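You operate a simulated robot arm through the tools that you are given. There is no shell and no other tool. Be economical: measure what you need, move in short steps, check, and stop when the job is done.

You run a simulated two-armed robot. Do the job below in one go: nothing can be reset, and whatever is moved stays where it is left.

## Task
Put the white-capped bare bottle on the top of the long steel bench away on the top of the cream bench. Then open the lower drawer of the green bench, fetch the orange fuse block and set it in the inside of the lower drawer of the green bench, then shut the drawer. Then take the yellow glue cartridge and leave it on the round table top. Then take the blue rail gauge on the top of the long steel bench and put it away on the tool ledge top. Then open the core tube door, put the lower core on the top of the short steel bench away on the top of the blue bench and shut the door again. The order counts. Set down upright: white-capped bare bottle, lower core.

Only the result counts: the job must be done as asked and must still hold three seconds after the hand-in. Knocking over, shifting, dropping, spilling or breaking anything else fails it.

## Robot
Two 6-joint arms with two-finger parallel grippers on one trunk, on a base that drives. Base frame: it is fixed to the floor where the robot stands at the start and does not move with it; the origin is under the middle of the robot, x ahead of it, y to its left, z up; the surface under the hand at the start is at about z = 0.85. Lengths are in m, angles in degrees, forces in N, time in s.
The left shoulder is at the start at [0.28, 0.185, 1.08], the right one opposite. With the tool pointing down near the work surface each hand reaches from about 0.56 to 0.94 m from the robot's upright axis, wherever it stands, measured 20 degrees to its own side. Places, roughly: blue rail gauge [0.5, 1, 1]; core tube door [-1, -3.7, 1]; inside of the lower drawer of the green bench [-0.8, 5.4, 0.4]; lower core (10x10x12 cm) [0.7, 4.3, 0.9]; lower drawer of the green bench [-0.8, 5.3, 0.5]; orange fuse block (6x4x4 cm) [0.4, 0.6, 0.9]; round table top [-1.4, 2.5, 1.1]; tool ledge top (29x22 cm) [-1.96, 2.66, 1]; top of the blue bench [-1.6, -3.8, 0.8]; top of the cream bench [-4.1, -3.8, 0.8]; white-capped bare bottle (7x7x22 cm) [0.8, 0.2, 0.9]; yellow glue cartridge (5x5x12 cm) [0.7, 0.8, 0.9]. Payload 1.57 kg a hand.
The tool frame of a hand sits at the grasp point between the pads (the TCP): z along the fingers, y along the line on which they close. The tips reach 0.03 m beyond it. The gripper opens to 0.08 m. The fingers are 0.017 m wide and 0.012 m thick; the gripper's body (0.04 by 0.082 m) begins 0.08 m behind the TCP.
Orientation is that of the tool frame in the base frame, as a unit quaternion [x, y, z, w]. With the fingers straight down and closing along the base's y, the tool's x points along the base's -x, its y along +y and its z along -z.

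## Interface
- The arms move only by the tool play_rows. It takes "left_series", "right_series" or both (then of equal length, played together; a hand with none holds still); each is text: rows parted by semicolons, each of 7 numbers parted by spaces: the shift along the base's x, y, z in units of 40 mm (1.0 is 40 mm), then the turn, a rotation vector about the base's x, y, z in units of 5 degrees (1.0 is 5 degrees), then the opening, from 0 (shut) to 1 (fully open). In form: tx ty tz wx wy wz gripper; .... A call has 1 to 12 rows; each row shifts and turns the commanded pose from where the row before left it. A call with a number of a shift or a turn outside -1 to 1 is refused whole. A row lasts 0.2 s, in which the tool goes at most 0.05 m and 8.6 degrees; a call with a longer step from one row to the next is refused whole, and so is a gripper value outside its range. Where a pose cannot be reached the arm comes as near as it can. A force on the tool above 40 N (or 10 N above the force at the start of the call, whichever is more), or a blocked arm, ends the call early, and 0.2 s more pass. The fingers move at their own pace (about 0.153 m/s each) and stop on an object; they squeeze with about 21 N. The grip force told is the motor's: it shows also when the fingers shut on nothing. Time passes only in rows, and 0.2 s behind the last, so rows that do not move let the fingers close. The reply holds the time, the measured pose of the TCP, the force on the tool along the base axes, the opening and the grip force, in the units named above and with some noise, with the torque about the TCP (base axes, N m) and any sound that the robot's microphone picked up, and new pictures: "views" is both (left out), scene, wrist or none (wrist: the cameras of the hands that moved).
- Cameras (640 x 400 px; columns grow to the right, rows downward): "scene" is now at [0.2235, 0.0548, 1.5282]; the picture's right is [0.66, -0.75, 0.00], its down [-0.49, -0.43, -0.76] and it looks along [0.57, 0.50, -0.65] (base axes); focal length 273 px, centre (320, 200). "left" rides on the left gripper at [0.072, 0.007, -0.122] in its tool frame; the picture's right is [-0.09, 1.00, 0.00], its down [-0.84, -0.08, -0.54] and it looks along [-0.54, -0.05, 0.84] (tool axes); focal length 238 px, centre (320, 200). "right" rides on the right gripper at [0.072, -0.007, -0.122] in its tool frame; the picture's right is [0.09, 1.00, 0.00], its down [-0.84, 0.08, -0.54] and it looks along [-0.54, 0.05, 0.84] (tool axes); focal length 238 px, centre (320, 200). There is no depth. A picture from a camera that has moved, and an enlarged one, comes with that camera's place and axes in the base frame and with its lens.
- slide_trunk(by): slides the trunk up (or, below 0, down) by that many m; the arms and the scene camera ride with it, the base frame stays. It gives what a move gives, with no picture.
- drive_base(legs): drives the robot by 1 to 6 legs, each [ahead, turn to the left] in m and degrees, along the robot's own axes; the way and the turn of a leg run together, so that a leg with both is an arc; at most 1.5 m and 180 degrees a leg. The arms and the cameras ride along, it lands a little off, and it stops where it bumps. It gives what a move gives, and a new picture of the scene camera.
- pan_tilt(pan, tilt): turns the head with the scene camera to pan (to the left, within 86 degrees either way) and tilt (down, from -29 to 69), counted from straight ahead of the robot. It gives what a move gives, and a new picture of the scene camera.
- inspect(camera, box): a new picture of the part [left, top, right, bottom] of that camera's present view, enlarged. The clock stands still meanwhile.
- finish_job(): hands the job in; it is judged then, once.

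Go step by step. Nothing tells you exact positions but the pictures and the camera data: compare them with the known pose of the tool, close in by small moves and look again before you grip or let go. The budget is 207 turns and 260 pictures, counting those below and the enlarged ones. Unless the task says otherwise, let go and move clear before handing in, and close with one line.

The tools are called by a JSON object that holds its "name" and its "arguments". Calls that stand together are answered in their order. play_rows: Moves the arms, as the interface text tells. Its arguments: {"type":"object","properties":{"left_series":{"type":"string"},"right_series":{"type":"string"},"views":{"type":"string","enum":["both","scene","wrist","none"]}},"required":[]} The other tools are called the same way: slide_trunk (by) slides the trunk up or down; drive_base (legs) drives the base; pan_tilt (pan, tilt) turns the head that bears the scene camera; inspect (camera, box) takes an enlarged picture of a part of a camera's view; finish_job () hands the job in.

At the start:

```text
time_s: 0.0
left_position: [0.383, 0.4804, 1.1809]
left_orientation: [-0.001, 1.0, 0.0, 0.0]
left_ft_force: [-1.1, 0.5, -0.5]
left_moment: [0.02, 0.02, 0.04]
left_finger_gap: 0.0801
left_grasp_force: 0.0
right_position: [0.6089, 0.0191, 1.1922]
right_orientation: [-0.001, 1.0, 0.001, 0.001]
right_ft_force: [-0.7, -0.5, 0.3]
right_moment: [0.01, -0.01, -0.01]
right_finger_gap: 0.08
right_grasp_force: 0.1
trunk travel left (down, up): [-0.775, 0.215]
robot x, y, heading: [0.0004, -0.0008, -0.3]
head pan, tilt: [41.0, 40.5]
```

scene: 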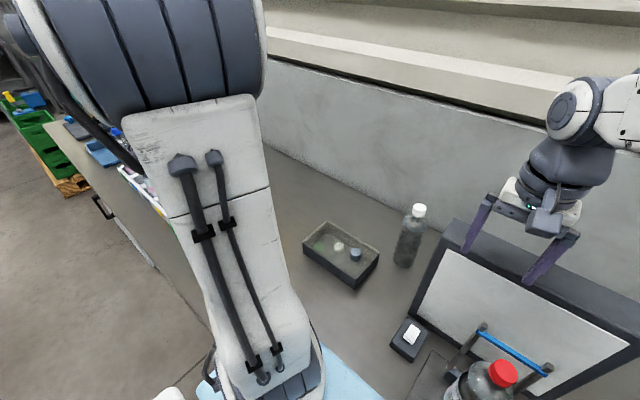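
right: 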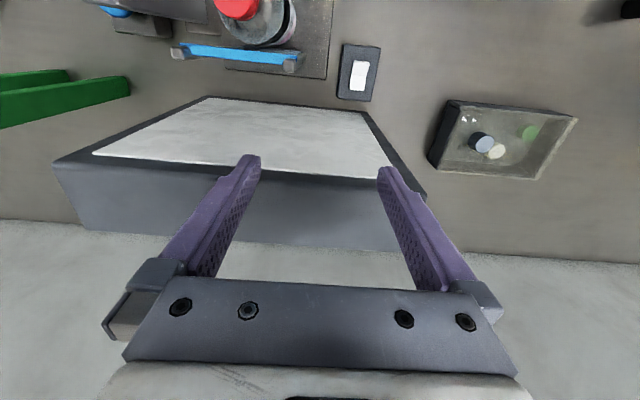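
left: 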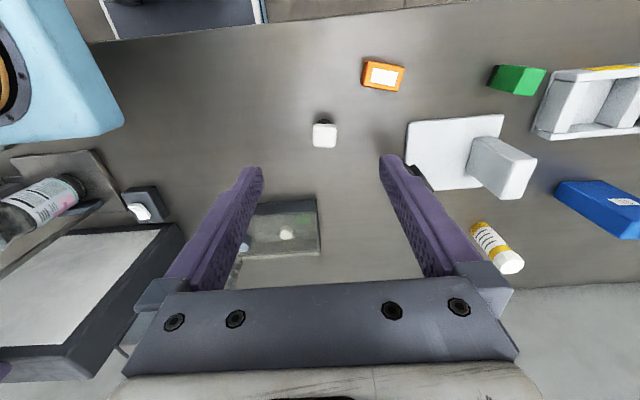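

The white-capped bottle appears at about [0.765, 0.198], with its top near z 1.07. I'll bring the left hand near it at the current height and move the right hand aside.

{"name": "play_rows", "arguments": {"left_series": "0.85 -0.78 0 0 0 0 1;0.85 -0.78 0 0 0 0 1;0.85 -0.78 0 0 0 0 1;0.85 -0.78 0 0 0 0 1;0.85 -0.78 0 0 0 0 1;0.85 -0.78 0 0 0 0 1;0.85 -0.78 0 0 0 0 1;0.85 -0.78 0 0 0 0 1;0.85 -0.78 0 0 0 0 1", "right_series": "0 -0.7 0 0 0 0 1;0 -0.7 0 0 0 0 1;0 -0.7 0 0 0 0 1;0 -0.7 0 0 0 0 1;0 -0.7 0 0 0 0 1;0 -0.7 0 0 0 0 1;0 -0.7 0 0 0 0 1;0 0 0 0 0 0 1;0 0 0 0 0 0 1"}}

{"name": "pan_tilt", "arguments": {"pan": 15, "tilt": 40}}

```text
time_s: 2.0
left_position: [0.6899, 0.2016, 1.1821]
left_orientation: [0.0, 1.0, 0.0, 0.0]
left_ft_force: [-0.5, 0.1, 0.1]
left_moment: [0.0, -0.03, -0.01]
left_finger_gap: 0.0799
left_grasp_force: 0.0
right_position: [0.6068, -0.1751, 1.1934]
right_orientation: [-0.001, 1.0, 0.0, 0.0]
right_ft_force: [-0.6, -0.2, 0.0]
right_moment: [0.01, 0.0, -0.01]
right_finger_gap: 0.08
right_grasp_force: 0.1
trunk travel left (down, up): [-0.775, 0.215]
robot x, y, heading: [-0.0023, -0.0014, 0.5]
head pan, tilt: [41.0, 40.5]
camera scene: at [0.2233, 0.0548, 1.5282], right [0.66, -0.75, 0.0], down [-0.49, -0.43, -0.76], along [0.57, 0.5, -0.65], focal length 273 px, centre (320, 200)
camera right: at [0.5352, -0.1814, 1.3138], right [-0.09, 1.0, 0.0], down [0.84, 0.08, 0.54], along [0.54, 0.05, -0.84], focal length 238 px, centre (320, 200)
camera left: at [0.6183, 0.2079, 1.3031], right [0.09, 1.0, 0.0], down [0.84, -0.08, 0.54], along [0.54, -0.05, -0.84], focal length 238 px, centre (320, 200)
```

scene: 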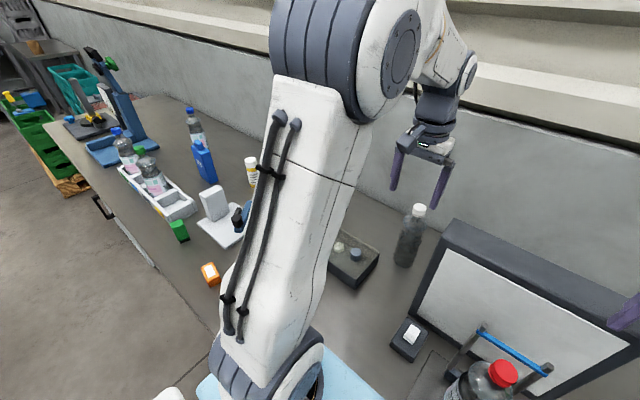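
right: 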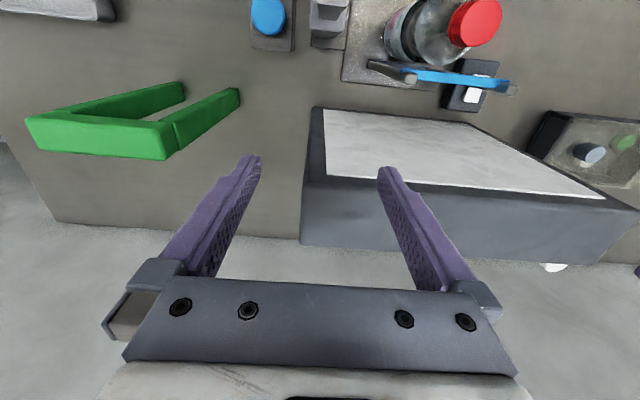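
left: 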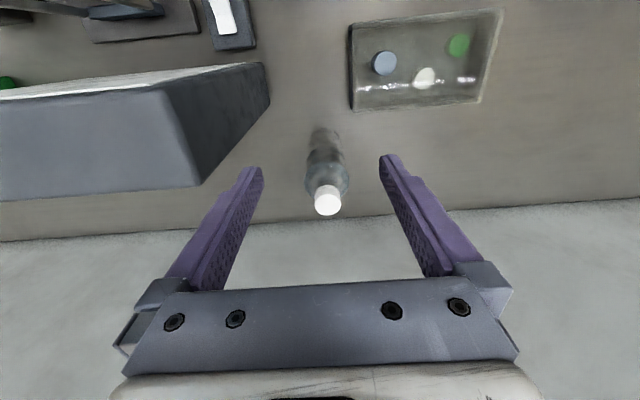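

```text
time_s: 2.9
left_position: [0.6899, 0.2012, 1.1826]
left_orientation: [0.0, 1.0, 0.0, 0.0]
left_ft_force: [-0.2, 0.8, 0.5]
left_moment: [-0.01, 0.01, 0.01]
left_finger_gap: 0.0802
left_grasp_force: 0.0
right_position: [0.6082, -0.1748, 1.1938]
right_orientation: [-0.001, 1.0, 0.001, 0.0]
right_ft_force: [0.6, 1.0, 0.8]
right_moment: [0.0, 0.02, 0.02]
right_finger_gap: 0.0801
right_grasp_force: 0.1
trunk travel left (down, up): [-0.775, 0.215]
robot x, y, heading: [0.0004, 0.002, -0.0]
head pan, tilt: [15.0, 40.0]
camera scene: at [0.2417, 0.0212, 1.529], right [0.26, -0.97, 0.0], down [-0.62, -0.17, -0.77], along [0.74, 0.2, -0.64], focal length 273 px, centre (320, 200)
```

scene: 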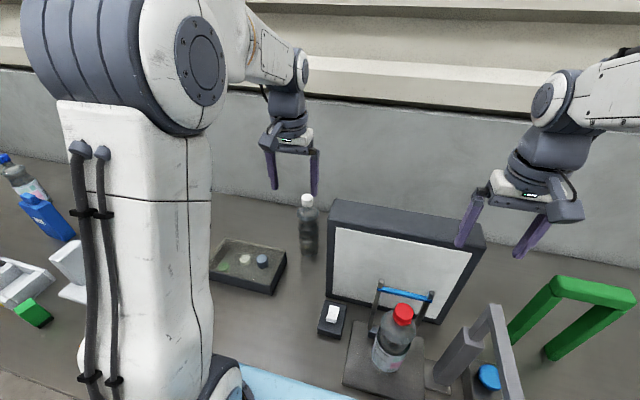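

The left wrist and scene views agree that the cap is at [0.771, 0.200]. I'll move above it and come down to about 2 cm above cap height.

{"name": "play_rows", "arguments": {"left_series": "1 0 0 0 0 0 1;1 0 0 0 0 0 1;0 0 -1 0 0 0 1;0 0 -0.8 0 0 0 1;0 0 0 0 0 0 1"}}

```text
time_s: 4.1
left_position: [0.77, 0.1998, 1.1099]
left_orientation: [0.0, 1.0, 0.0, 0.0]
left_ft_force: [-0.8, -0.6, -0.3]
left_moment: [0.0, -0.02, -0.01]
left_finger_gap: 0.0801
left_grasp_force: 0.0
right_position: [0.608, -0.1746, 1.1936]
right_orientation: [-0.002, 1.0, 0.001, 0.0]
right_ft_force: [0.2, -0.6, 0.5]
right_moment: [-0.01, -0.04, 0.01]
right_finger_gap: 0.0799
right_grasp_force: 0.0
trunk travel left (down, up): [-0.775, 0.215]
robot x, y, heading: [0.0013, 0.0022, 0.1]
head pan, tilt: [15.0, 40.0]
camera scene: at [0.2418, 0.0211, 1.529], right [0.26, -0.97, 0.0], down [-0.62, -0.17, -0.77], along [0.74, 0.2, -0.64], focal length 273 px, centre (320, 200)
camera left: at [0.698, 0.2076, 1.231], right [0.09, 1.0, 0.0], down [0.84, -0.08, 0.54], along [0.54, -0.05, -0.84], focal length 238 px, centre (320, 200)
```

scene: 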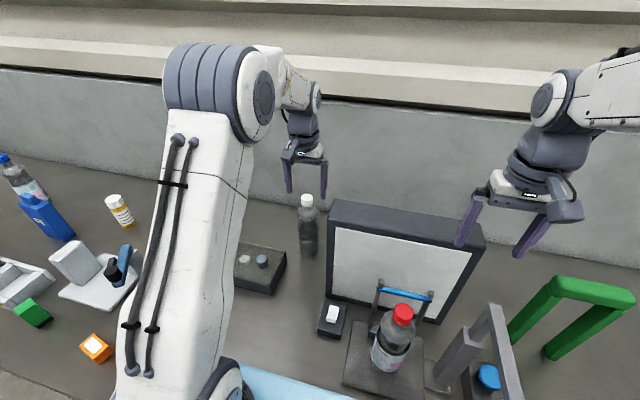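
left: 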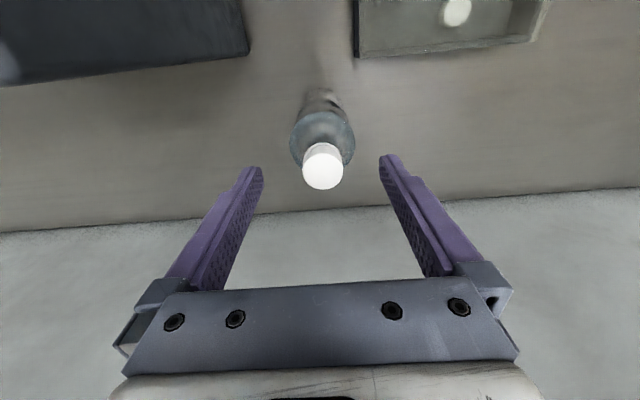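

The cap sits between the fingers' closing lines. I'll lower onto it, close, and check the grip.

{"name": "play_rows", "arguments": {"left_series": "0.1 0.03 -0.7 0 0 0 1;0 0 -0.7 0 0 0 1;0 0 0 0 0 0 0;0 0 0 0 0 0 0;0 0 0 0 0 0 0"}}

```text
time_s: 5.3
left_position: [0.7745, 0.1999, 1.057]
left_orientation: [0.0, 1.0, 0.001, 0.004]
left_ft_force: [1.2, 6.9, 26.2]
left_moment: [0.45, -0.43, 0.05]
left_finger_gap: 0.0302
left_grasp_force: 21.8
right_position: [0.6066, -0.1759, 1.1944]
right_orientation: [-0.001, 1.0, 0.001, 0.0]
right_ft_force: [0.2, -0.1, 0.6]
right_moment: [0.03, -0.01, 0.01]
right_finger_gap: 0.08
right_grasp_force: 0.2
trunk travel left (down, up): [-0.775, 0.215]
robot x, y, heading: [-0.0002, 0.0007, 0.0]
head pan, tilt: [15.0, 40.0]
camera scene: at [0.2405, 0.0212, 1.5295], right [0.26, -0.97, 0.0], down [-0.62, -0.17, -0.77], along [0.74, 0.2, -0.64], focal length 273 px, centre (320, 200)
camera left: at [0.7022, 0.2073, 1.1774], right [0.09, 1.0, 0.0], down [0.83, -0.08, 0.55], along [0.55, -0.05, -0.84], focal length 238 px, centre (320, 200)
```

scene: 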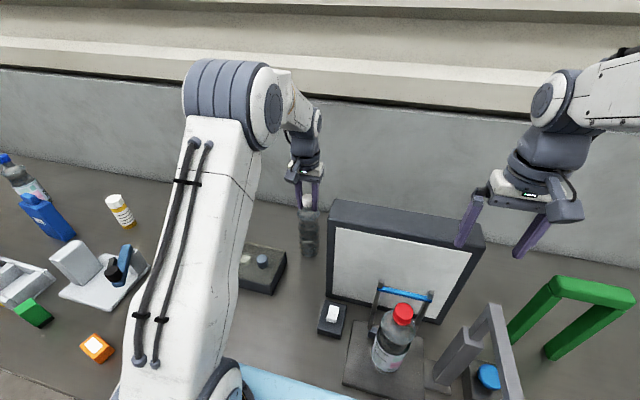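
left: 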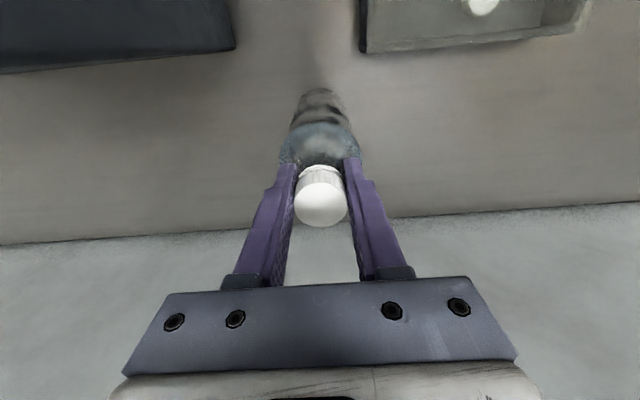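

The cap is gripped at a 30 mm gap. The tips are pressing lightly on the shoulder, and lifting will relieve that.

{"name": "play_rows", "arguments": {"left_series": "0 0 0.3 0 0 0 0;0 0 0.7 0 0 0 0;0 0 1 0 0 0 0;0 0 1 0 0 0 0;0 0 1 0 0 0 0;0 0 0.5 0 0 0 0;0 0 0 0 0 0 0"}}

```text
time_s: 6.9
left_position: [0.772, 0.2023, 1.2335]
left_orientation: [0.0, 1.0, 0.0, 0.0]
left_ft_force: [-0.1, -1.0, -5.3]
left_moment: [-0.03, 0.06, -0.01]
left_finger_gap: 0.0296
left_grasp_force: 20.9
right_position: [0.6082, -0.1754, 1.1929]
right_orientation: [-0.001, 1.0, 0.001, 0.0]
right_ft_force: [0.0, 0.3, 0.3]
right_moment: [0.01, 0.0, 0.01]
right_finger_gap: 0.08
right_grasp_force: 0.0
trunk travel left (down, up): [-0.775, 0.215]
robot x, y, heading: [-0.0014, 0.0007, -0.0]
head pan, tilt: [15.0, 40.0]
camera scene: at [0.2419, 0.0212, 1.5289], right [0.26, -0.97, 0.0], down [-0.62, -0.17, -0.77], along [0.74, 0.2, -0.64], focal length 273 px, centre (320, 200)
camera left: at [0.7009, 0.2093, 1.355], right [0.09, 1.0, 0.0], down [0.84, -0.08, 0.54], along [0.54, -0.05, -0.84], focal length 238 px, centre (320, 200)
```

scene: 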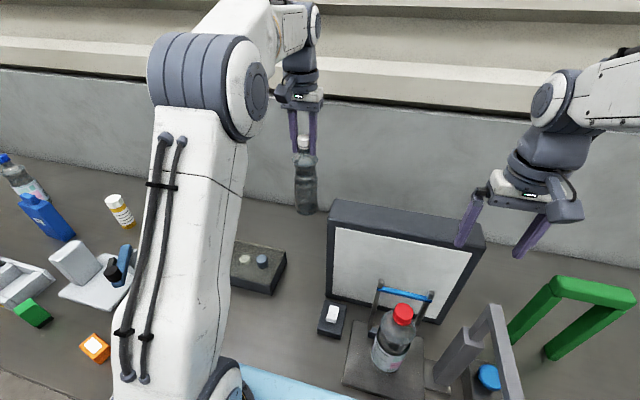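
left: 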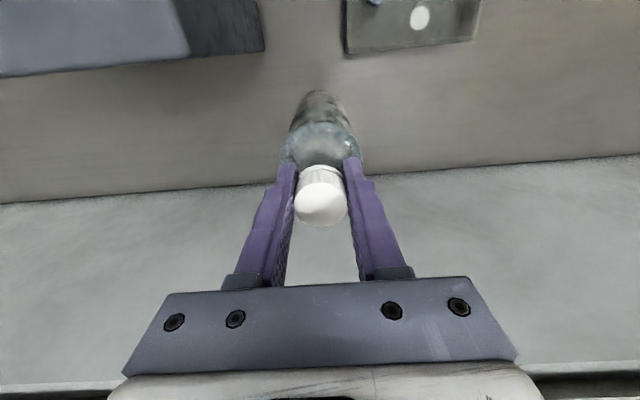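

The bottle is held straight and weighs about 0.5 kg. I'll raise the right hand, draw the left hand in, and look to each side before driving.

{"name": "play_rows", "arguments": {"left_series": "-0.7 0.3 0.6 0 0 0 0;-0.7 0.3 0.6 0 0 0 0;-0.7 0.3 0.6 0 0 0 0;-0.7 0.3 0.6 0 0 0 0", "right_series": "0 0 1 0 0 0 1;0 0 1 0 0 0 1;0 0 1 0 0 0 1;0 0 0 0 0 0 1", "views": "none"}}

{"name": "pan_tilt", "arguments": {"pan": 86, "tilt": 15}}

{"name": "pan_tilt", "arguments": {"pan": -86, "tilt": 15}}

```text
time_s: 7.9
left_position: [0.66, 0.2489, 1.33]
left_orientation: [0.0, 1.0, 0.0, 0.0]
left_ft_force: [0.5, 0.5, -4.5]
left_moment: [-0.03, 0.02, 0.02]
left_finger_gap: 0.0295
left_grasp_force: 21.1
right_position: [0.6062, -0.1773, 1.3118]
right_orientation: [-0.001, 1.0, 0.001, 0.0]
right_ft_force: [0.7, 0.4, -0.2]
right_moment: [0.01, -0.02, -0.01]
right_finger_gap: 0.0799
right_grasp_force: 0.1
trunk travel left (down, up): [-0.775, 0.215]
robot x, y, heading: [0.0027, -0.0012, 0.2]
head pan, tilt: [15.0, 40.0]
```

```text
time_s: 9.3
left_position: [0.6605, 0.2494, 1.3298]
left_orientation: [-0.001, 1.0, 0.0, 0.001]
left_ft_force: [0.3, 0.4, -5.5]
left_moment: [-0.02, 0.04, 0.0]
left_finger_gap: 0.0299
left_grasp_force: 20.7
right_position: [0.6065, -0.1772, 1.3134]
right_orientation: [0.0, 1.0, 0.001, -0.001]
right_ft_force: [-0.5, -0.3, 0.5]
right_moment: [-0.02, 0.01, 0.04]
right_finger_gap: 0.08
right_grasp_force: 0.1
trunk travel left (down, up): [-0.775, 0.215]
robot x, y, heading: [0.0006, -0.0012, 0.0]
head pan, tilt: [85.9, 15.0]
camera scene: at [0.1665, 0.0924, 1.5685], right [1.0, -0.07, 0.0], down [-0.02, -0.26, -0.97], along [0.07, 0.96, -0.26], focal length 273 px, centre (320, 200)
```

scene: 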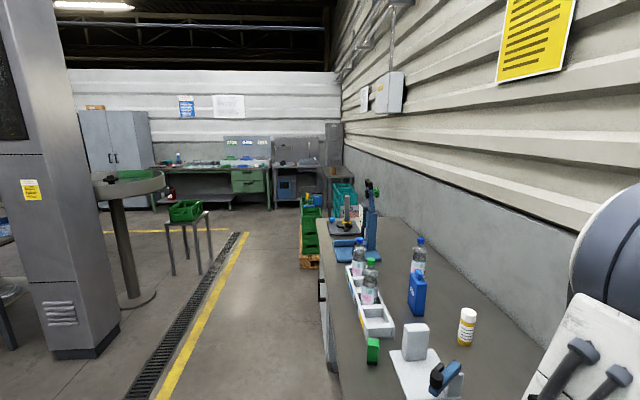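

```text
time_s: 11.9
left_position: [0.661, 0.248, 1.3295]
left_orientation: [0.0, 1.0, 0.0, 0.0]
left_ft_force: [1.1, -0.4, -5.4]
left_moment: [-0.03, 0.02, 0.03]
left_finger_gap: 0.0297
left_grasp_force: 20.4
right_position: [0.6067, -0.1769, 1.3119]
right_orientation: [-0.001, 1.0, 0.001, 0.001]
right_ft_force: [0.2, 0.0, 0.8]
right_moment: [-0.01, 0.03, 0.0]
right_finger_gap: 0.0798
right_grasp_force: 0.1
trunk travel left (down, up): [-0.775, 0.215]
robot x, y, heading: [-0.0027, -0.0011, 0.2]
head pan, tilt: [-85.9, 15.0]
camera scene: at [0.1665, -0.0939, 1.5685], right [-1.0, -0.07, 0.0], down [-0.02, 0.26, -0.97], along [0.07, -0.96, -0.26], focal length 273 px, centre (320, 200)
```

scene: 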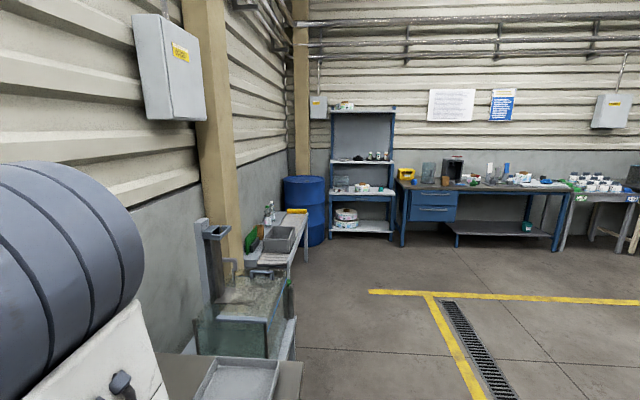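

The floor to the right is clear, with the blue bench at the far wall. I'll back off the long bench, turn right and look toward the cream bench.

{"name": "drive_base", "arguments": {"legs": [[-0.8, 0], [0, -100]]}}

{"name": "pan_tilt", "arguments": {"pan": 45, "tilt": 20}}

{"name": "pan_tilt", "arguments": {"pan": -45, "tilt": 20}}

```text
time_s: 20.3
left_position: [-0.6161, -0.6915, 1.3303]
left_orientation: [0.746, 0.666, 0.001, -0.001]
left_ft_force: [-0.1, -0.7, -4.5]
left_moment: [0.04, 0.01, 0.0]
left_finger_gap: 0.0298
left_grasp_force: 21.0
right_position: [-1.0337, -0.5898, 1.3132]
right_orientation: [0.745, 0.667, 0.0, -0.001]
right_ft_force: [-0.6, -0.2, -0.3]
right_moment: [0.0, 0.0, -0.04]
right_finger_gap: 0.0802
right_grasp_force: 0.0
trunk travel left (down, up): [-0.775, 0.215]
robot x, y, heading: [-0.7876, -0.0052, -96.7]
head pan, tilt: [-85.9, 15.0]
camera scene: at [-0.9018, -0.1676, 1.5689], right [0.04, 1.0, 0.0], down [0.26, -0.01, -0.97], along [-0.96, 0.04, -0.26], focal length 273 px, centre (320, 200)
```

scene: 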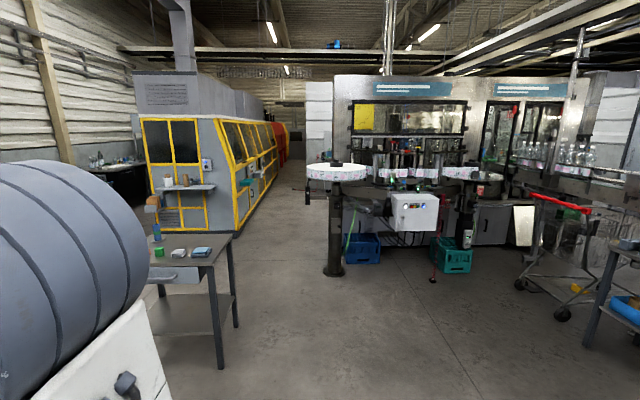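

```text
time_s: 22.4
left_position: [-0.6162, -0.6889, 1.3322]
left_orientation: [0.745, 0.667, 0.001, 0.0]
left_ft_force: [0.5, 0.3, -5.2]
left_moment: [0.05, 0.03, 0.0]
left_finger_gap: 0.0298
left_grasp_force: 20.8
right_position: [-1.0322, -0.5867, 1.3136]
right_orientation: [0.746, 0.666, -0.001, 0.0]
right_ft_force: [-0.7, -0.3, 0.2]
right_moment: [0.03, -0.02, -0.01]
right_finger_gap: 0.0799
right_grasp_force: 0.0
trunk travel left (down, up): [-0.775, 0.215]
robot x, y, heading: [-0.7921, -0.0067, -96.6]
head pan, tilt: [45.0, 20.0]
camera scene: at [-0.7507, -0.2446, 1.5605], right [-0.78, -0.62, 0.0], down [-0.21, 0.27, -0.94], along [0.58, -0.74, -0.34], focal length 273 px, centre (320, 200)
```

scene: 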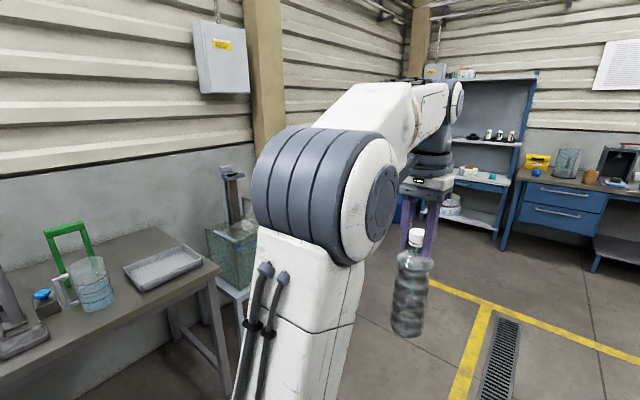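

```text
time_s: 24.1
left_position: [-0.6163, -0.687, 1.3326]
left_orientation: [0.746, 0.666, 0.0, 0.001]
left_ft_force: [-0.3, 0.3, -5.9]
left_moment: [0.02, 0.01, 0.0]
left_finger_gap: 0.0296
left_grasp_force: 20.7
right_position: [-1.0335, -0.5868, 1.3151]
right_orientation: [0.745, 0.667, -0.001, 0.0]
right_ft_force: [0.3, -0.8, -0.5]
right_moment: [-0.01, 0.01, 0.0]
right_finger_gap: 0.08
right_grasp_force: 0.0
trunk travel left (down, up): [-0.775, 0.215]
robot x, y, heading: [-0.7942, -0.0057, -96.8]
head pan, tilt: [-45.0, 20.0]
camera scene: at [-0.8815, -0.2295, 1.5606], right [-0.62, 0.78, 0.0], down [0.27, 0.22, -0.94], along [-0.74, -0.58, -0.34], focal length 273 px, centre (320, 200)
```

scene: 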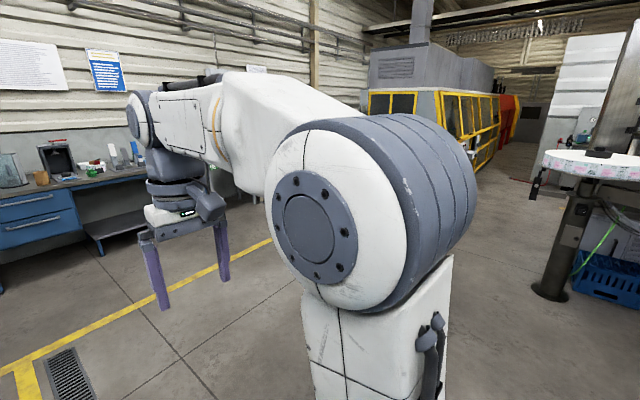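

The floor to the blue bench is clear, but a small table stands near [-2.6, -1.0]. I'll drive along x ≈ -1 to y ≈ -2.4, then turn west along the wall benches.

{"name": "drive_base", "arguments": {"legs": [[1.5, 0], [0.9, 0], [0, -83], [1.3, 0]]}}

{"name": "pan_tilt", "arguments": {"pan": 60, "tilt": 25}}

```text
time_s: 45.5
left_position: [-3.0309, -2.6972, 1.3321]
left_orientation: [1.0, 0.016, -0.001, 0.0]
left_ft_force: [0.4, 0.3, -5.4]
left_moment: [0.0, -0.08, -0.03]
left_finger_gap: 0.0298
left_grasp_force: 21.0
right_position: [-2.9898, -2.2688, 1.3137]
right_orientation: [1.0, 0.016, -0.001, 0.001]
right_ft_force: [-0.5, 1.0, -0.3]
right_moment: [0.01, -0.06, -0.01]
right_finger_gap: 0.0803
right_grasp_force: 0.1
trunk travel left (down, up): [-0.775, 0.215]
robot x, y, heading: [-2.3794, -2.4284, -178.3]
head pan, tilt: [-45.0, 20.0]
camera scene: at [-2.6104, -2.3688, 1.5604], right [0.69, 0.73, 0.0], down [0.25, -0.23, -0.94], along [-0.68, 0.64, -0.34], focal length 273 px, centre (320, 200)
```

scene: 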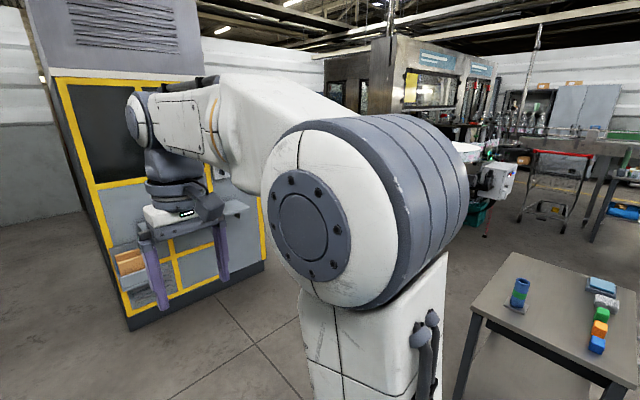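

```text
time_s: 47.3
left_position: [-3.0313, -2.6964, 1.3309]
left_orientation: [1.0, 0.015, -0.001, 0.0]
left_ft_force: [-0.6, -0.3, -5.5]
left_moment: [-0.01, -0.03, -0.02]
left_finger_gap: 0.0295
left_grasp_force: 20.5
right_position: [-2.9917, -2.2687, 1.3124]
right_orientation: [1.0, 0.017, -0.001, 0.001]
right_ft_force: [-0.2, 0.3, -0.3]
right_moment: [0.0, 0.0, 0.0]
right_finger_gap: 0.0799
right_grasp_force: 0.1
trunk travel left (down, up): [-0.775, 0.215]
robot x, y, heading: [-2.3832, -2.4246, -178.2]
head pan, tilt: [60.0, 25.0]
camera scene: at [-2.5864, -2.5137, 1.5523], right [-0.88, 0.47, 0.0], down [0.2, 0.37, -0.91], along [-0.43, -0.8, -0.42], focal length 273 px, centre (320, 200)
```

scene: 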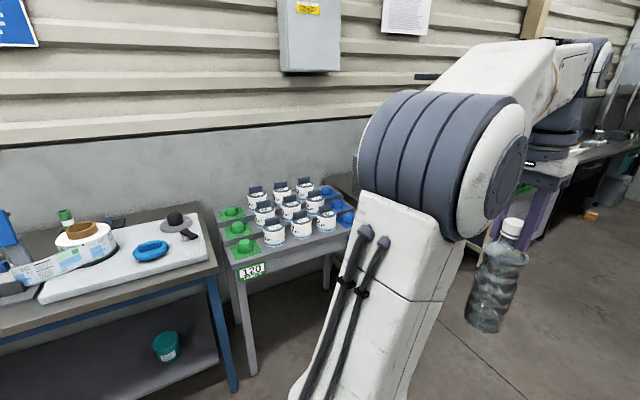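

The jar rack is near x ≈ -3, and the cream bench is beyond it behind my arm. I'll advance a bit, turn partly left and look.

{"name": "drive_base", "arguments": {"legs": [[0.9, 0], [0, 50]]}}

{"name": "pan_tilt", "arguments": {"pan": 0, "tilt": 30}}

```text
time_s: 54.3
left_position: [-3.5034, -3.1214, 1.3315]
left_orientation: [0.901, 0.434, -0.001, 0.0]
left_ft_force: [-0.1, 0.1, -4.9]
left_moment: [0.02, -0.06, -0.01]
left_finger_gap: 0.0295
left_grasp_force: 21.7
right_position: [-3.8044, -2.8154, 1.3145]
right_orientation: [0.901, 0.435, -0.001, 0.001]
right_ft_force: [-0.2, -0.3, -0.2]
right_moment: [-0.03, 0.0, -0.03]
right_finger_gap: 0.0798
right_grasp_force: 0.0
trunk travel left (down, up): [-0.775, 0.215]
robot x, y, heading: [-3.2886, -2.4514, -128.4]
head pan, tilt: [60.0, 25.0]
camera scene: at [-3.3563, -2.6649, 1.5523], right [-0.93, -0.36, 0.0], down [-0.15, 0.39, -0.91], along [0.33, -0.84, -0.42], focal length 273 px, centre (320, 200)
```

scene: 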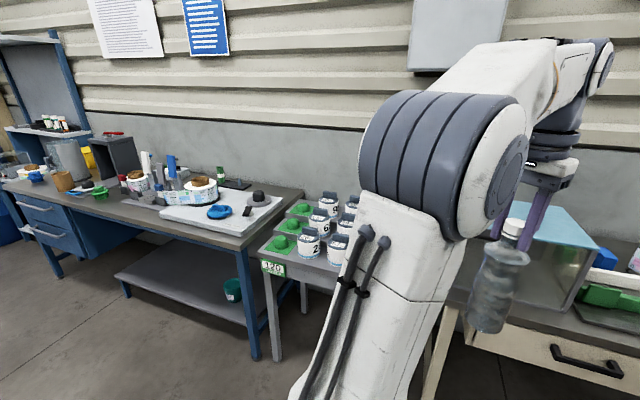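

```text
time_s: 55.6
left_position: [-3.5037, -3.1213, 1.3307]
left_orientation: [0.901, 0.433, -0.001, 0.0]
left_ft_force: [0.4, 0.4, -5.1]
left_moment: [0.0, -0.04, -0.02]
left_finger_gap: 0.0299
left_grasp_force: 21.1
right_position: [-3.8033, -2.8147, 1.3148]
right_orientation: [0.9, 0.435, 0.0, 0.001]
right_ft_force: [-0.5, 0.4, -0.8]
right_moment: [0.03, 0.01, 0.02]
right_finger_gap: 0.0802
right_grasp_force: 0.0
trunk travel left (down, up): [-0.775, 0.215]
robot x, y, heading: [-3.2899, -2.4537, -128.4]
head pan, tilt: [0.0, 30.0]
camera scene: at [-3.4462, -2.6499, 1.5443], right [-0.78, 0.62, 0.0], down [0.31, 0.39, -0.87], along [-0.54, -0.68, -0.5], focal length 273 px, centre (320, 200)
```

scene: 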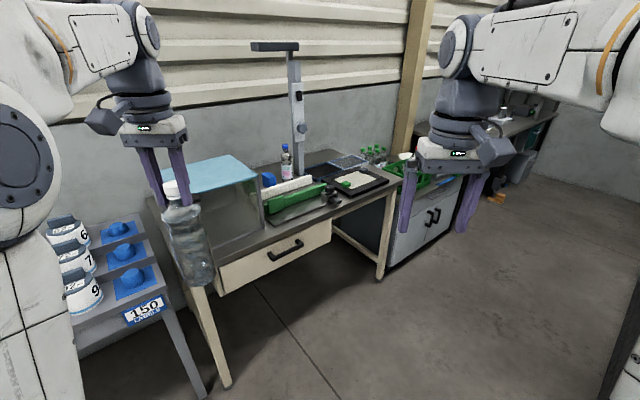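

The cream bench is ahead, with a tank on its left, a green block and a mat. I'll zoom in to find free top.

{"name": "inspect", "arguments": {"camera": "scene", "box": [180, 120, 420, 290]}}

```text
2.35 times, centred on (300, 205) of scene
camera zoom: at [-3.4462, -2.6499, 1.5443], right [-0.78, 0.62, 0.0], down [0.31, 0.39, -0.87], along [-0.54, -0.68, -0.5], focal length 642 px, centre (367, 188)
```

zoom: 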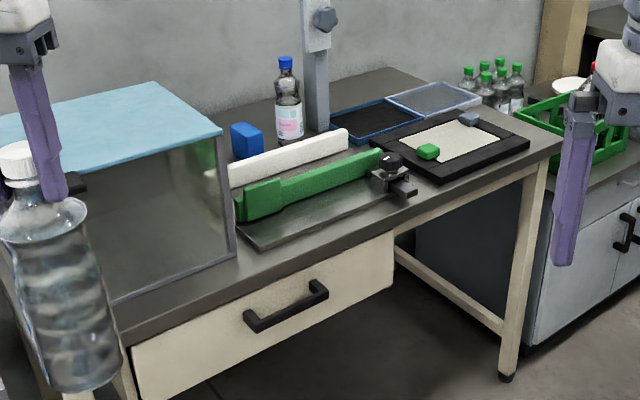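

Free patches look small: a front strip of about 8 cm, and a gap behind the white block. I'll drive squarely in front, staying clear, and look down at the top.

{"name": "drive_base", "arguments": {"legs": [[0, -33], [0.8, 0], [0, 70]]}}

{"name": "pan_tilt", "arguments": {"pan": 0, "tilt": 38}}

```text
time_s: 64.5
left_position: [-3.8251, -3.361, 1.3322]
left_orientation: [0.723, 0.69, 0.0, 0.0]
left_ft_force: [1.0, 0.2, -4.4]
left_moment: [0.05, 0.0, 0.03]
left_finger_gap: 0.0298
left_grasp_force: 21.0
right_position: [-4.2483, -3.288, 1.314]
right_orientation: [0.722, 0.691, 0.0, 0.0]
right_ft_force: [0.0, 0.0, 0.0]
right_moment: [0.02, 0.02, 0.01]
right_finger_gap: 0.0801
right_grasp_force: 0.1
trunk travel left (down, up): [-0.775, 0.215]
robot x, y, heading: [-4.0454, -2.6945, -92.7]
head pan, tilt: [0.0, 30.0]
camera scene: at [-4.0557, -2.9447, 1.5443], right [-1.0, 0.05, 0.0], down [0.02, 0.5, -0.87], along [-0.04, -0.86, -0.5], focal length 273 px, centre (320, 200)
```

scene: 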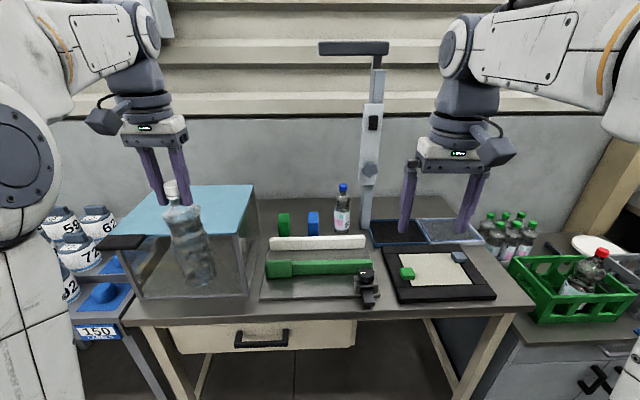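

```text
time_s: 65.2
left_position: [-3.8252, -3.3611, 1.332]
left_orientation: [0.723, 0.69, -0.001, 0.0]
left_ft_force: [0.0, -0.5, -5.2]
left_moment: [0.05, 0.0, 0.0]
left_finger_gap: 0.0298
left_grasp_force: 21.2
right_position: [-4.2481, -3.2886, 1.3135]
right_orientation: [0.723, 0.691, 0.0, 0.002]
right_ft_force: [0.8, 0.9, -0.2]
right_moment: [-0.01, -0.02, 0.0]
right_finger_gap: 0.0798
right_grasp_force: 0.1
trunk travel left (down, up): [-0.775, 0.215]
robot x, y, heading: [-4.0454, -2.6909, -92.7]
head pan, tilt: [0.0, 38.0]
camera scene: at [-4.0554, -2.9406, 1.532], right [-1.0, 0.05, 0.0], down [0.03, 0.61, -0.79], along [-0.04, -0.79, -0.62], focal length 273 px, centre (320, 200)
```

scene: 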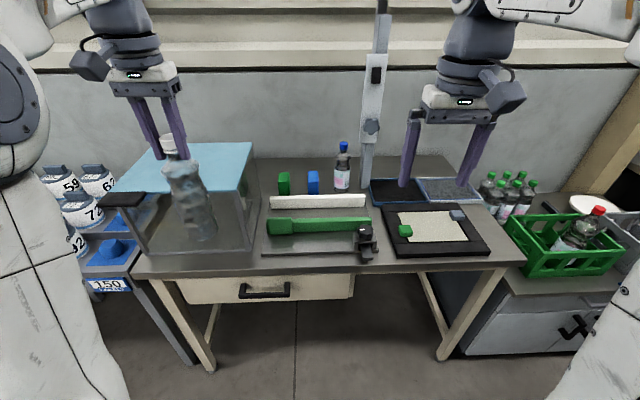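

{"name": "inspect", "arguments": {"camera": "scene", "box": [220, 140, 420, 280]}}

```text
2.86 times, centred on (320, 210) of scene
camera zoom: at [-4.0554, -2.9406, 1.532], right [-1.0, 0.05, 0.0], down [0.03, 0.61, -0.79], along [-0.04, -0.79, -0.62], focal length 779 px, centre (320, 171)
```

zoom: 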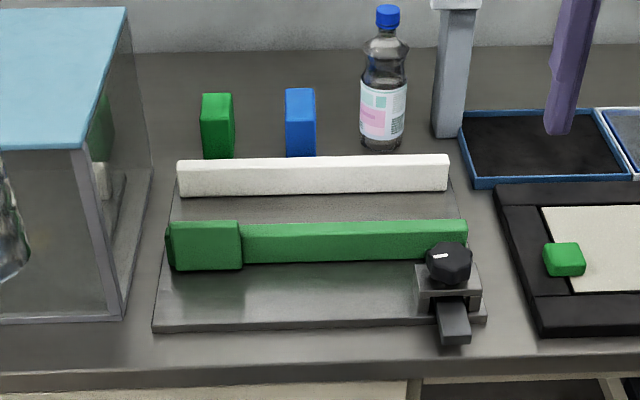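

There's a good free strip behind the small green and blue boxes, around [-3.98, -4.08], clear of the post with its overhead bar. I'll tuck the right hand, shift the base sideways, then look again.

{"name": "play_rows", "arguments": {"right_series": "-0.8 0.5 0 0 0 0 1;-0.8 0.5 0 0 0 0 1;-0.8 0.5 0 0 0 0 1;-0.8 0.5 0 0 0 0 1;-0.8 0.5 0 0 0 0 1;-0.8 0.5 0 0 0 0 1", "views": "none"}}

{"name": "drive_base", "arguments": {"legs": [[0, -60], [0.17, 0], [0, 62], [0.15, 0]]}}

```text
time_s: 66.6
left_position: [-3.8265, -3.3618, 1.3319]
left_orientation: [0.724, 0.69, -0.001, 0.0]
left_ft_force: [0.5, -0.7, -5.6]
left_moment: [0.01, 0.0, 0.01]
left_finger_gap: 0.0299
left_grasp_force: 21.1
right_position: [-4.4418, -3.1688, 1.3156]
right_orientation: [0.722, 0.691, 0.0, 0.001]
right_ft_force: [-0.4, -0.2, 0.4]
right_moment: [-0.01, -0.01, 0.01]
right_finger_gap: 0.0801
right_grasp_force: 0.0
trunk travel left (down, up): [-0.775, 0.215]
robot x, y, heading: [-4.0415, -2.6937, -92.6]
head pan, tilt: [0.0, 38.0]
```

```text
time_s: 74.5
left_position: [-3.933, -3.5737, 1.3317]
left_orientation: [0.702, 0.713, -0.001, 0.0]
left_ft_force: [-0.5, 0.0, -4.5]
left_moment: [0.1, -0.01, 0.01]
left_finger_gap: 0.0295
left_grasp_force: 20.9
right_position: [-4.561, -3.4194, 1.3147]
right_orientation: [0.702, 0.713, 0.001, 0.002]
right_ft_force: [-0.7, 0.3, 0.5]
right_moment: [-0.01, -0.02, 0.0]
right_finger_gap: 0.0801
right_grasp_force: 0.2
trunk travel left (down, up): [-0.775, 0.215]
robot x, y, heading: [-4.1911, -2.9207, -89.4]
head pan, tilt: [0.0, 38.0]
camera scene: at [-4.1901, -3.169, 1.532], right [-1.0, -0.01, 0.0], down [-0.01, 0.62, -0.79], along [0.01, -0.79, -0.62], focal length 273 px, centre (320, 200)
```

scene: 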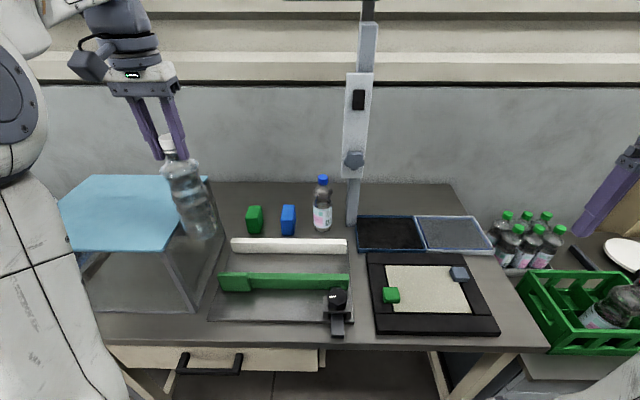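

The view confirms the positions. I'll advance 0.27 m, keeping the same stand-off to the bench edge as at the start.

{"name": "drive_base", "arguments": {"legs": [[0.27, 0]]}}

```text
time_s: 76.4
left_position: [-3.9313, -3.8504, 1.3316]
left_orientation: [0.702, 0.712, 0.0, 0.001]
left_ft_force: [-0.1, 0.4, -5.2]
left_moment: [0.03, 0.0, -0.02]
left_finger_gap: 0.0299
left_grasp_force: 20.9
right_position: [-4.5582, -3.6947, 1.3155]
right_orientation: [0.703, 0.712, -0.001, 0.001]
right_ft_force: [-0.7, -0.3, 0.6]
right_moment: [-0.03, 0.0, -0.01]
right_finger_gap: 0.08
right_grasp_force: 0.0
trunk travel left (down, up): [-0.775, 0.215]
robot x, y, heading: [-4.1872, -3.1988, -89.0]
head pan, tilt: [0.0, 38.0]
camera scene: at [-4.187, -3.4447, 1.532], right [-1.0, -0.01, 0.0], down [-0.01, 0.62, -0.79], along [0.01, -0.79, -0.62], focal length 273 px, centre (320, 200)
```

scene: 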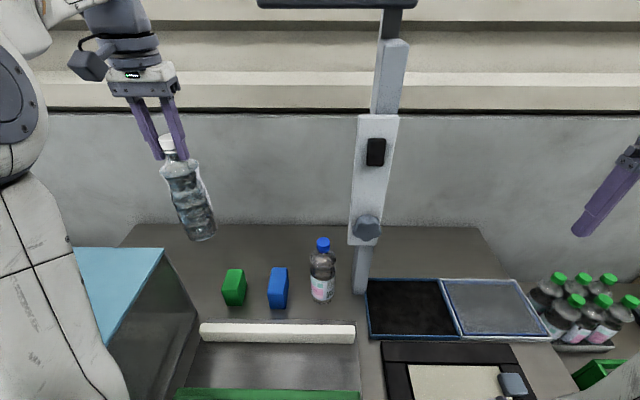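

I'll lower to z ≈ 1.2, which clears the boxes and stays under the overhead bar, then extend to y ≈ -4.07.

{"name": "play_rows", "arguments": {"left_series": "0 0 -0.8 0 0 0 0;0 0 -0.8 0 0 0 0;0 0 -0.8 0 0 0 0;0 0 -0.8 0 0 0 0;-0.1 -0.9 0 0 0 0 0;-0.1 -0.9 0 0 0 0 0;-0.1 -0.9 0 0 0 0 0;-0.1 -0.9 0 0 0 0 0;-0.1 -0.9 0 0 0 0 0;-0.1 -0.9 0 0 0 0 0;0 0 0 0 0 0 0"}}

```text
time_s: 78.8
left_position: [-3.957, -4.0489, 1.1937]
left_orientation: [0.702, 0.712, 0.0, -0.001]
left_ft_force: [0.6, 0.6, -5.5]
left_moment: [0.07, -0.03, -0.01]
left_finger_gap: 0.0297
left_grasp_force: 20.9
left hand out of reach, approached as far as the arm can: row 10
right_position: [-4.5568, -3.6945, 1.3159]
right_orientation: [0.701, 0.713, 0.0, 0.001]
right_ft_force: [0.7, 0.1, 0.5]
right_moment: [0.02, -0.02, -0.03]
right_finger_gap: 0.0801
right_grasp_force: 0.1
trunk travel left (down, up): [-0.775, 0.215]
robot x, y, heading: [-4.1866, -3.1955, -89.1]
head pan, tilt: [0.0, 38.0]
camera scene: at [-4.1871, -3.445, 1.5319], right [-1.0, -0.01, 0.0], down [-0.01, 0.62, -0.79], along [0.01, -0.79, -0.62], focal length 273 px, centre (320, 200)
camera left: at [-3.9514, -3.9773, 1.3162], right [1.0, -0.08, 0.0], down [-0.07, -0.84, 0.54], along [-0.04, -0.54, -0.84], focal length 238 px, centre (320, 200)
```

scene: 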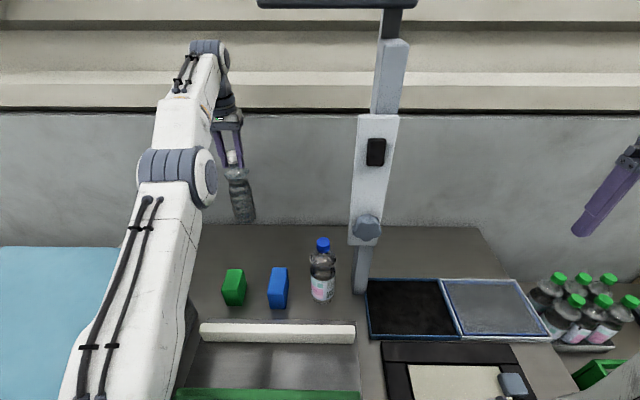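
left: 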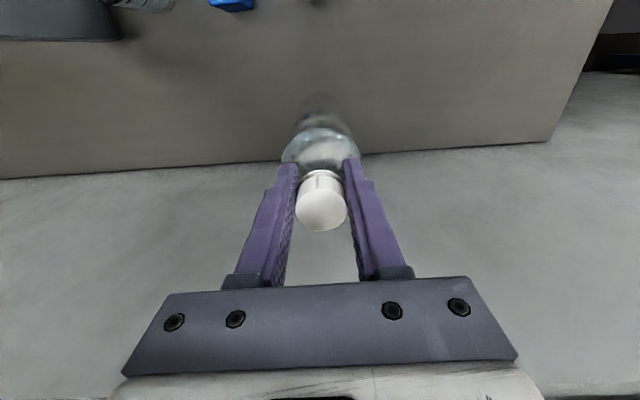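

The bottle is behind the boxes with clearance on all sides. I'll lower it gradually until contact.

{"name": "play_rows", "arguments": {"left_series": "0 0 -0.8 0 0 0 0;0 0 -0.8 0 0 0 0;0 0 -0.8 0 0 0 0;0 0 -0.8 0 0 0 0;0 0 0 0 0 0 0"}}

```text
time_s: 80.0
left_position: [-3.9584, -4.0494, 1.0663]
left_orientation: [0.702, 0.712, 0.0, 0.0]
left_ft_force: [-0.3, 0.3, -5.5]
left_moment: [0.06, 0.02, 0.01]
left_finger_gap: 0.0297
left_grasp_force: 20.6
right_position: [-4.5574, -3.6949, 1.3158]
right_orientation: [0.702, 0.712, 0.0, 0.001]
right_ft_force: [-0.5, -0.5, -0.1]
right_moment: [-0.01, 0.01, 0.01]
right_finger_gap: 0.0799
right_grasp_force: 0.2
trunk travel left (down, up): [-0.775, 0.215]
robot x, y, heading: [-4.1907, -3.1967, -89.4]
head pan, tilt: [0.0, 38.0]
camera scene: at [-4.187, -3.4453, 1.5319], right [-1.0, -0.01, 0.0], down [-0.01, 0.62, -0.79], along [0.01, -0.79, -0.62], focal length 273 px, centre (320, 200)
camera left: at [-3.951, -3.9762, 1.1885], right [1.0, -0.08, 0.0], down [-0.07, -0.84, 0.54], along [-0.04, -0.54, -0.84], focal length 238 px, centre (320, 200)
```

scene: 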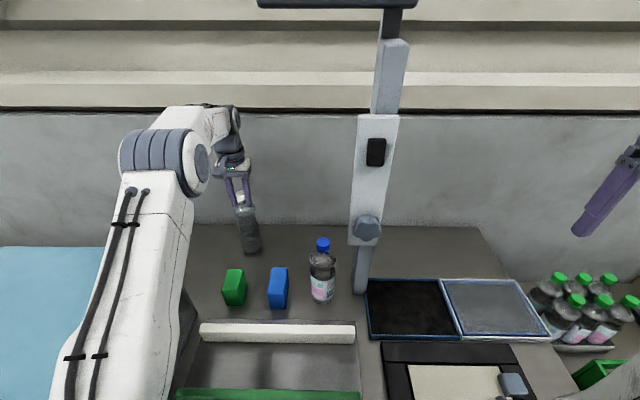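
left: 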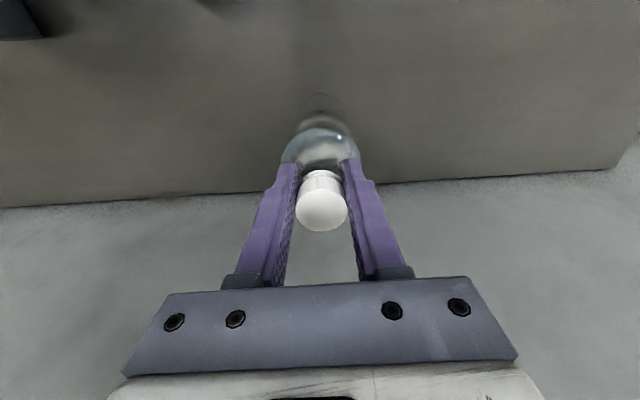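

I'll continue down in small steps and stop on contact.

{"name": "play_rows", "arguments": {"left_series": "0 0 -0.4 0 0 0 0;0 0 -0.4 0 0 0 0;0 0 -0.3 0 0 0 0;0 0 -0.15 0 0 0 0", "views": "none"}}

```text
time_s: 80.6
left_position: [-3.9567, -4.0521, 1.0572]
left_orientation: [0.702, 0.712, -0.007, 0.009]
left_ft_force: [-1.2, 4.3, 15.8]
left_moment: [0.15, 0.19, -0.04]
left_finger_gap: 0.03
left_grasp_force: 21.1
right_position: [-4.5575, -3.6944, 1.3153]
right_orientation: [0.702, 0.712, 0.0, 0.001]
right_ft_force: [-0.7, -0.2, -0.7]
right_moment: [0.01, 0.01, -0.03]
right_finger_gap: 0.0797
right_grasp_force: 0.2
trunk travel left (down, up): [-0.775, 0.215]
robot x, y, heading: [-4.1906, -3.1966, -89.0]
head pan, tilt: [0.0, 38.0]
stopped in row 2 (left hand): the force on the tool passed its limit at 54 N (the readings are from after the stop); the commanded pose is now the measured one
```

The bottle stands on the top at the same grip height as before. I'll release and rise straight up.

{"name": "play_rows", "arguments": {"left_series": "0 0 0.05 0 0 0 0;0 0 0 0 0 0 1;0 0 0 0 0 0 1;0 0 0 0 0 0 1;0 0 0.5 0 0 0 1;0 0 1 0 0 0 1;0 0 1 0 0 0 1;0 0 1 0 0 0 1;0 0 0 0 0 0 1"}}

```text
time_s: 82.6
left_position: [-3.957, -4.0506, 1.1947]
left_orientation: [0.703, 0.712, -0.006, 0.007]
left_ft_force: [0.4, 0.5, 0.1]
left_moment: [0.02, 0.02, 0.01]
left_finger_gap: 0.08
left_grasp_force: 0.0
right_position: [-4.5572, -3.6957, 1.3158]
right_orientation: [0.702, 0.713, 0.0, 0.001]
right_ft_force: [0.4, 0.8, -0.2]
right_moment: [0.04, -0.02, -0.01]
right_finger_gap: 0.0802
right_grasp_force: 0.1
trunk travel left (down, up): [-0.775, 0.215]
robot x, y, heading: [-4.1902, -3.1973, -89.2]
head pan, tilt: [0.0, 38.0]
camera scene: at [-4.1871, -3.4449, 1.532], right [-1.0, -0.01, 0.0], down [-0.01, 0.62, -0.79], along [0.01, -0.79, -0.62], focal length 273 px, centre (320, 200)
camera left: at [-3.9509, -3.9769, 1.3146], right [1.0, -0.08, 0.0], down [-0.07, -0.83, 0.56], along [-0.04, -0.55, -0.83], focal length 238 px, centre (320, 200)
```

scene: 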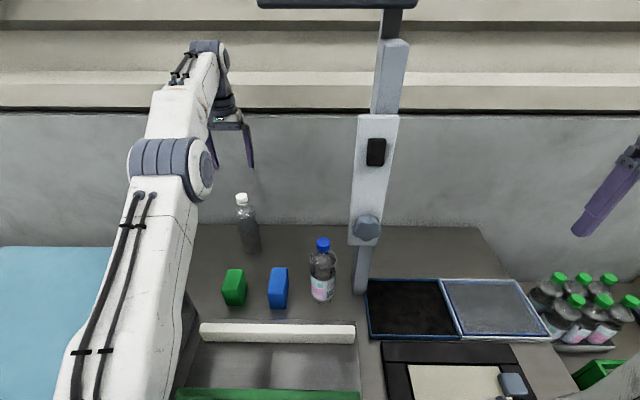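
left: 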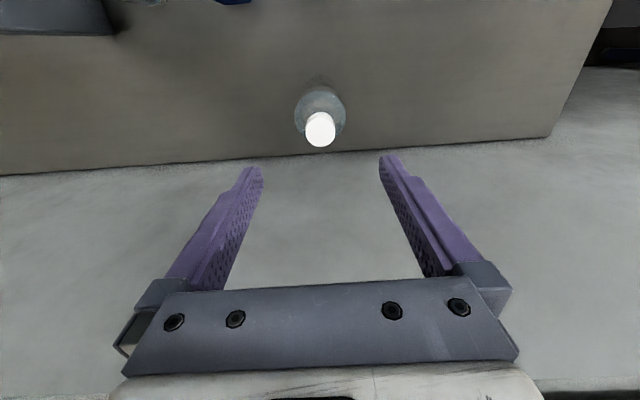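

The bottle stands upright and the hand is clear. I'll retract the hand, back off, and drive to the corridor heading north for the green bench.

{"name": "play_rows", "arguments": {"left_series": "0 0.9 0.4 0 0 0 1;0 0.9 0.4 0 0 0 1;0 0.9 0.4 0 0 0 1;0 0.9 0.4 0 0 0 1;0 0.9 0.4 0 0 0 1;0 0.9 0.4 0 0 0 1;0 0.9 0.4 0 0 0 1;0 0 0 0 0 0 1", "views": "none"}}

{"name": "drive_base", "arguments": {"legs": [[-0.75, 0], [0, 89], [1.5, 0], [1.5, 0], [0.6, 0], [0, 87]]}}

{"name": "pan_tilt", "arguments": {"pan": 0, "tilt": 15}}

```text
time_s: 84.4
left_position: [-3.9548, -3.8007, 1.3077]
left_orientation: [0.701, 0.713, -0.005, 0.007]
left_ft_force: [0.2, -0.4, 0.4]
left_moment: [0.0, -0.01, 0.06]
left_finger_gap: 0.08
left_grasp_force: 0.0
right_position: [-4.5586, -3.6943, 1.3157]
right_orientation: [0.702, 0.713, 0.0, 0.002]
right_ft_force: [-0.9, 0.4, 0.1]
right_moment: [-0.06, -0.02, -0.01]
right_finger_gap: 0.0802
right_grasp_force: 0.0
trunk travel left (down, up): [-0.775, 0.215]
robot x, y, heading: [-4.1899, -3.1955, -89.4]
head pan, tilt: [0.0, 38.0]
```

```text
time_s: 87.8
left_position: [-3.9096, -3.1886, 1.3098]
left_orientation: [0.674, 0.738, -0.004, 0.009]
left_ft_force: [-0.5, -0.6, -1.3]
left_moment: [0.13, -0.08, -0.02]
left_finger_gap: 0.0797
left_grasp_force: 0.0
right_position: [-4.5185, -3.1237, 1.3158]
right_orientation: [0.674, 0.739, 0.001, 0.004]
right_ft_force: [-1.1, -1.8, -1.4]
right_moment: [0.16, -0.12, -0.02]
right_finger_gap: 0.0799
right_grasp_force: 0.0
trunk travel left (down, up): [-0.775, 0.215]
robot x, y, heading: [-4.1498, -2.6002, -79.1]
head pan, tilt: [0.0, 38.0]
stopped in leg 1: the robot was blocked; the commanded pose is now the measured one
camera scene: at [-4.1073, -2.8475, 1.5315], right [-0.98, -0.19, 0.0], down [-0.12, 0.61, -0.79], along [0.15, -0.77, -0.62], focal length 273 px, centre (320, 200)
```

scene: 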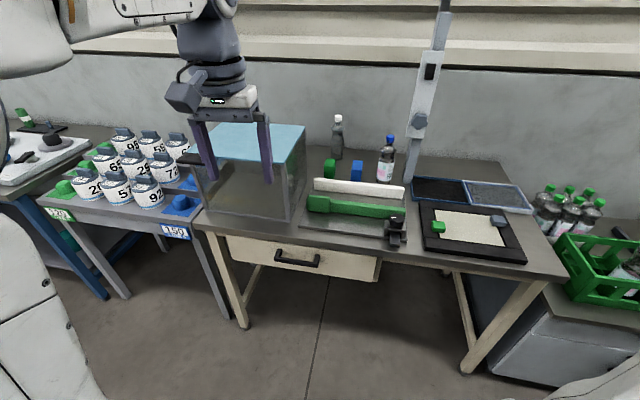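

```text
time_s: 88.7
left_position: [-3.9025, -3.1835, 1.3109]
left_orientation: [0.673, 0.74, -0.008, 0.01]
left_ft_force: [-0.3, -0.8, -0.4]
left_moment: [0.04, 0.0, 0.0]
left_finger_gap: 0.0802
left_grasp_force: 0.0
right_position: [-4.513, -3.121, 1.3173]
right_orientation: [0.673, 0.74, -0.003, 0.004]
right_ft_force: [-1.2, 1.1, 1.0]
right_moment: [0.0, -0.01, 0.0]
right_finger_gap: 0.0801
right_grasp_force: 0.1
trunk travel left (down, up): [-0.775, 0.215]
robot x, y, heading: [-4.1531, -2.6, -78.9]
head pan, tilt: [0.0, 15.0]
camera scene: at [-4.1028, -2.8511, 1.5684], right [-0.98, -0.19, 0.0], down [-0.05, 0.26, -0.97], along [0.18, -0.95, -0.26], focal length 273 px, centre (320, 200)
```

scene: 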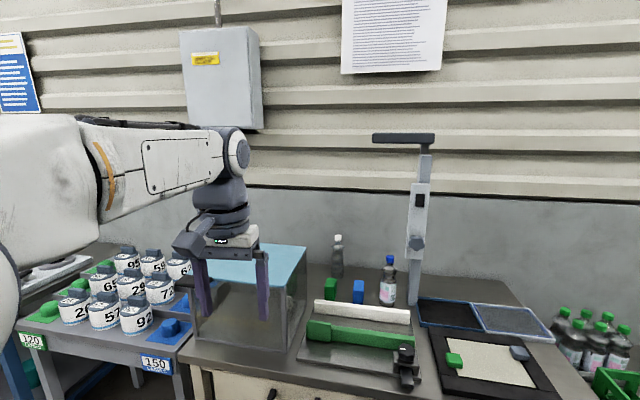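

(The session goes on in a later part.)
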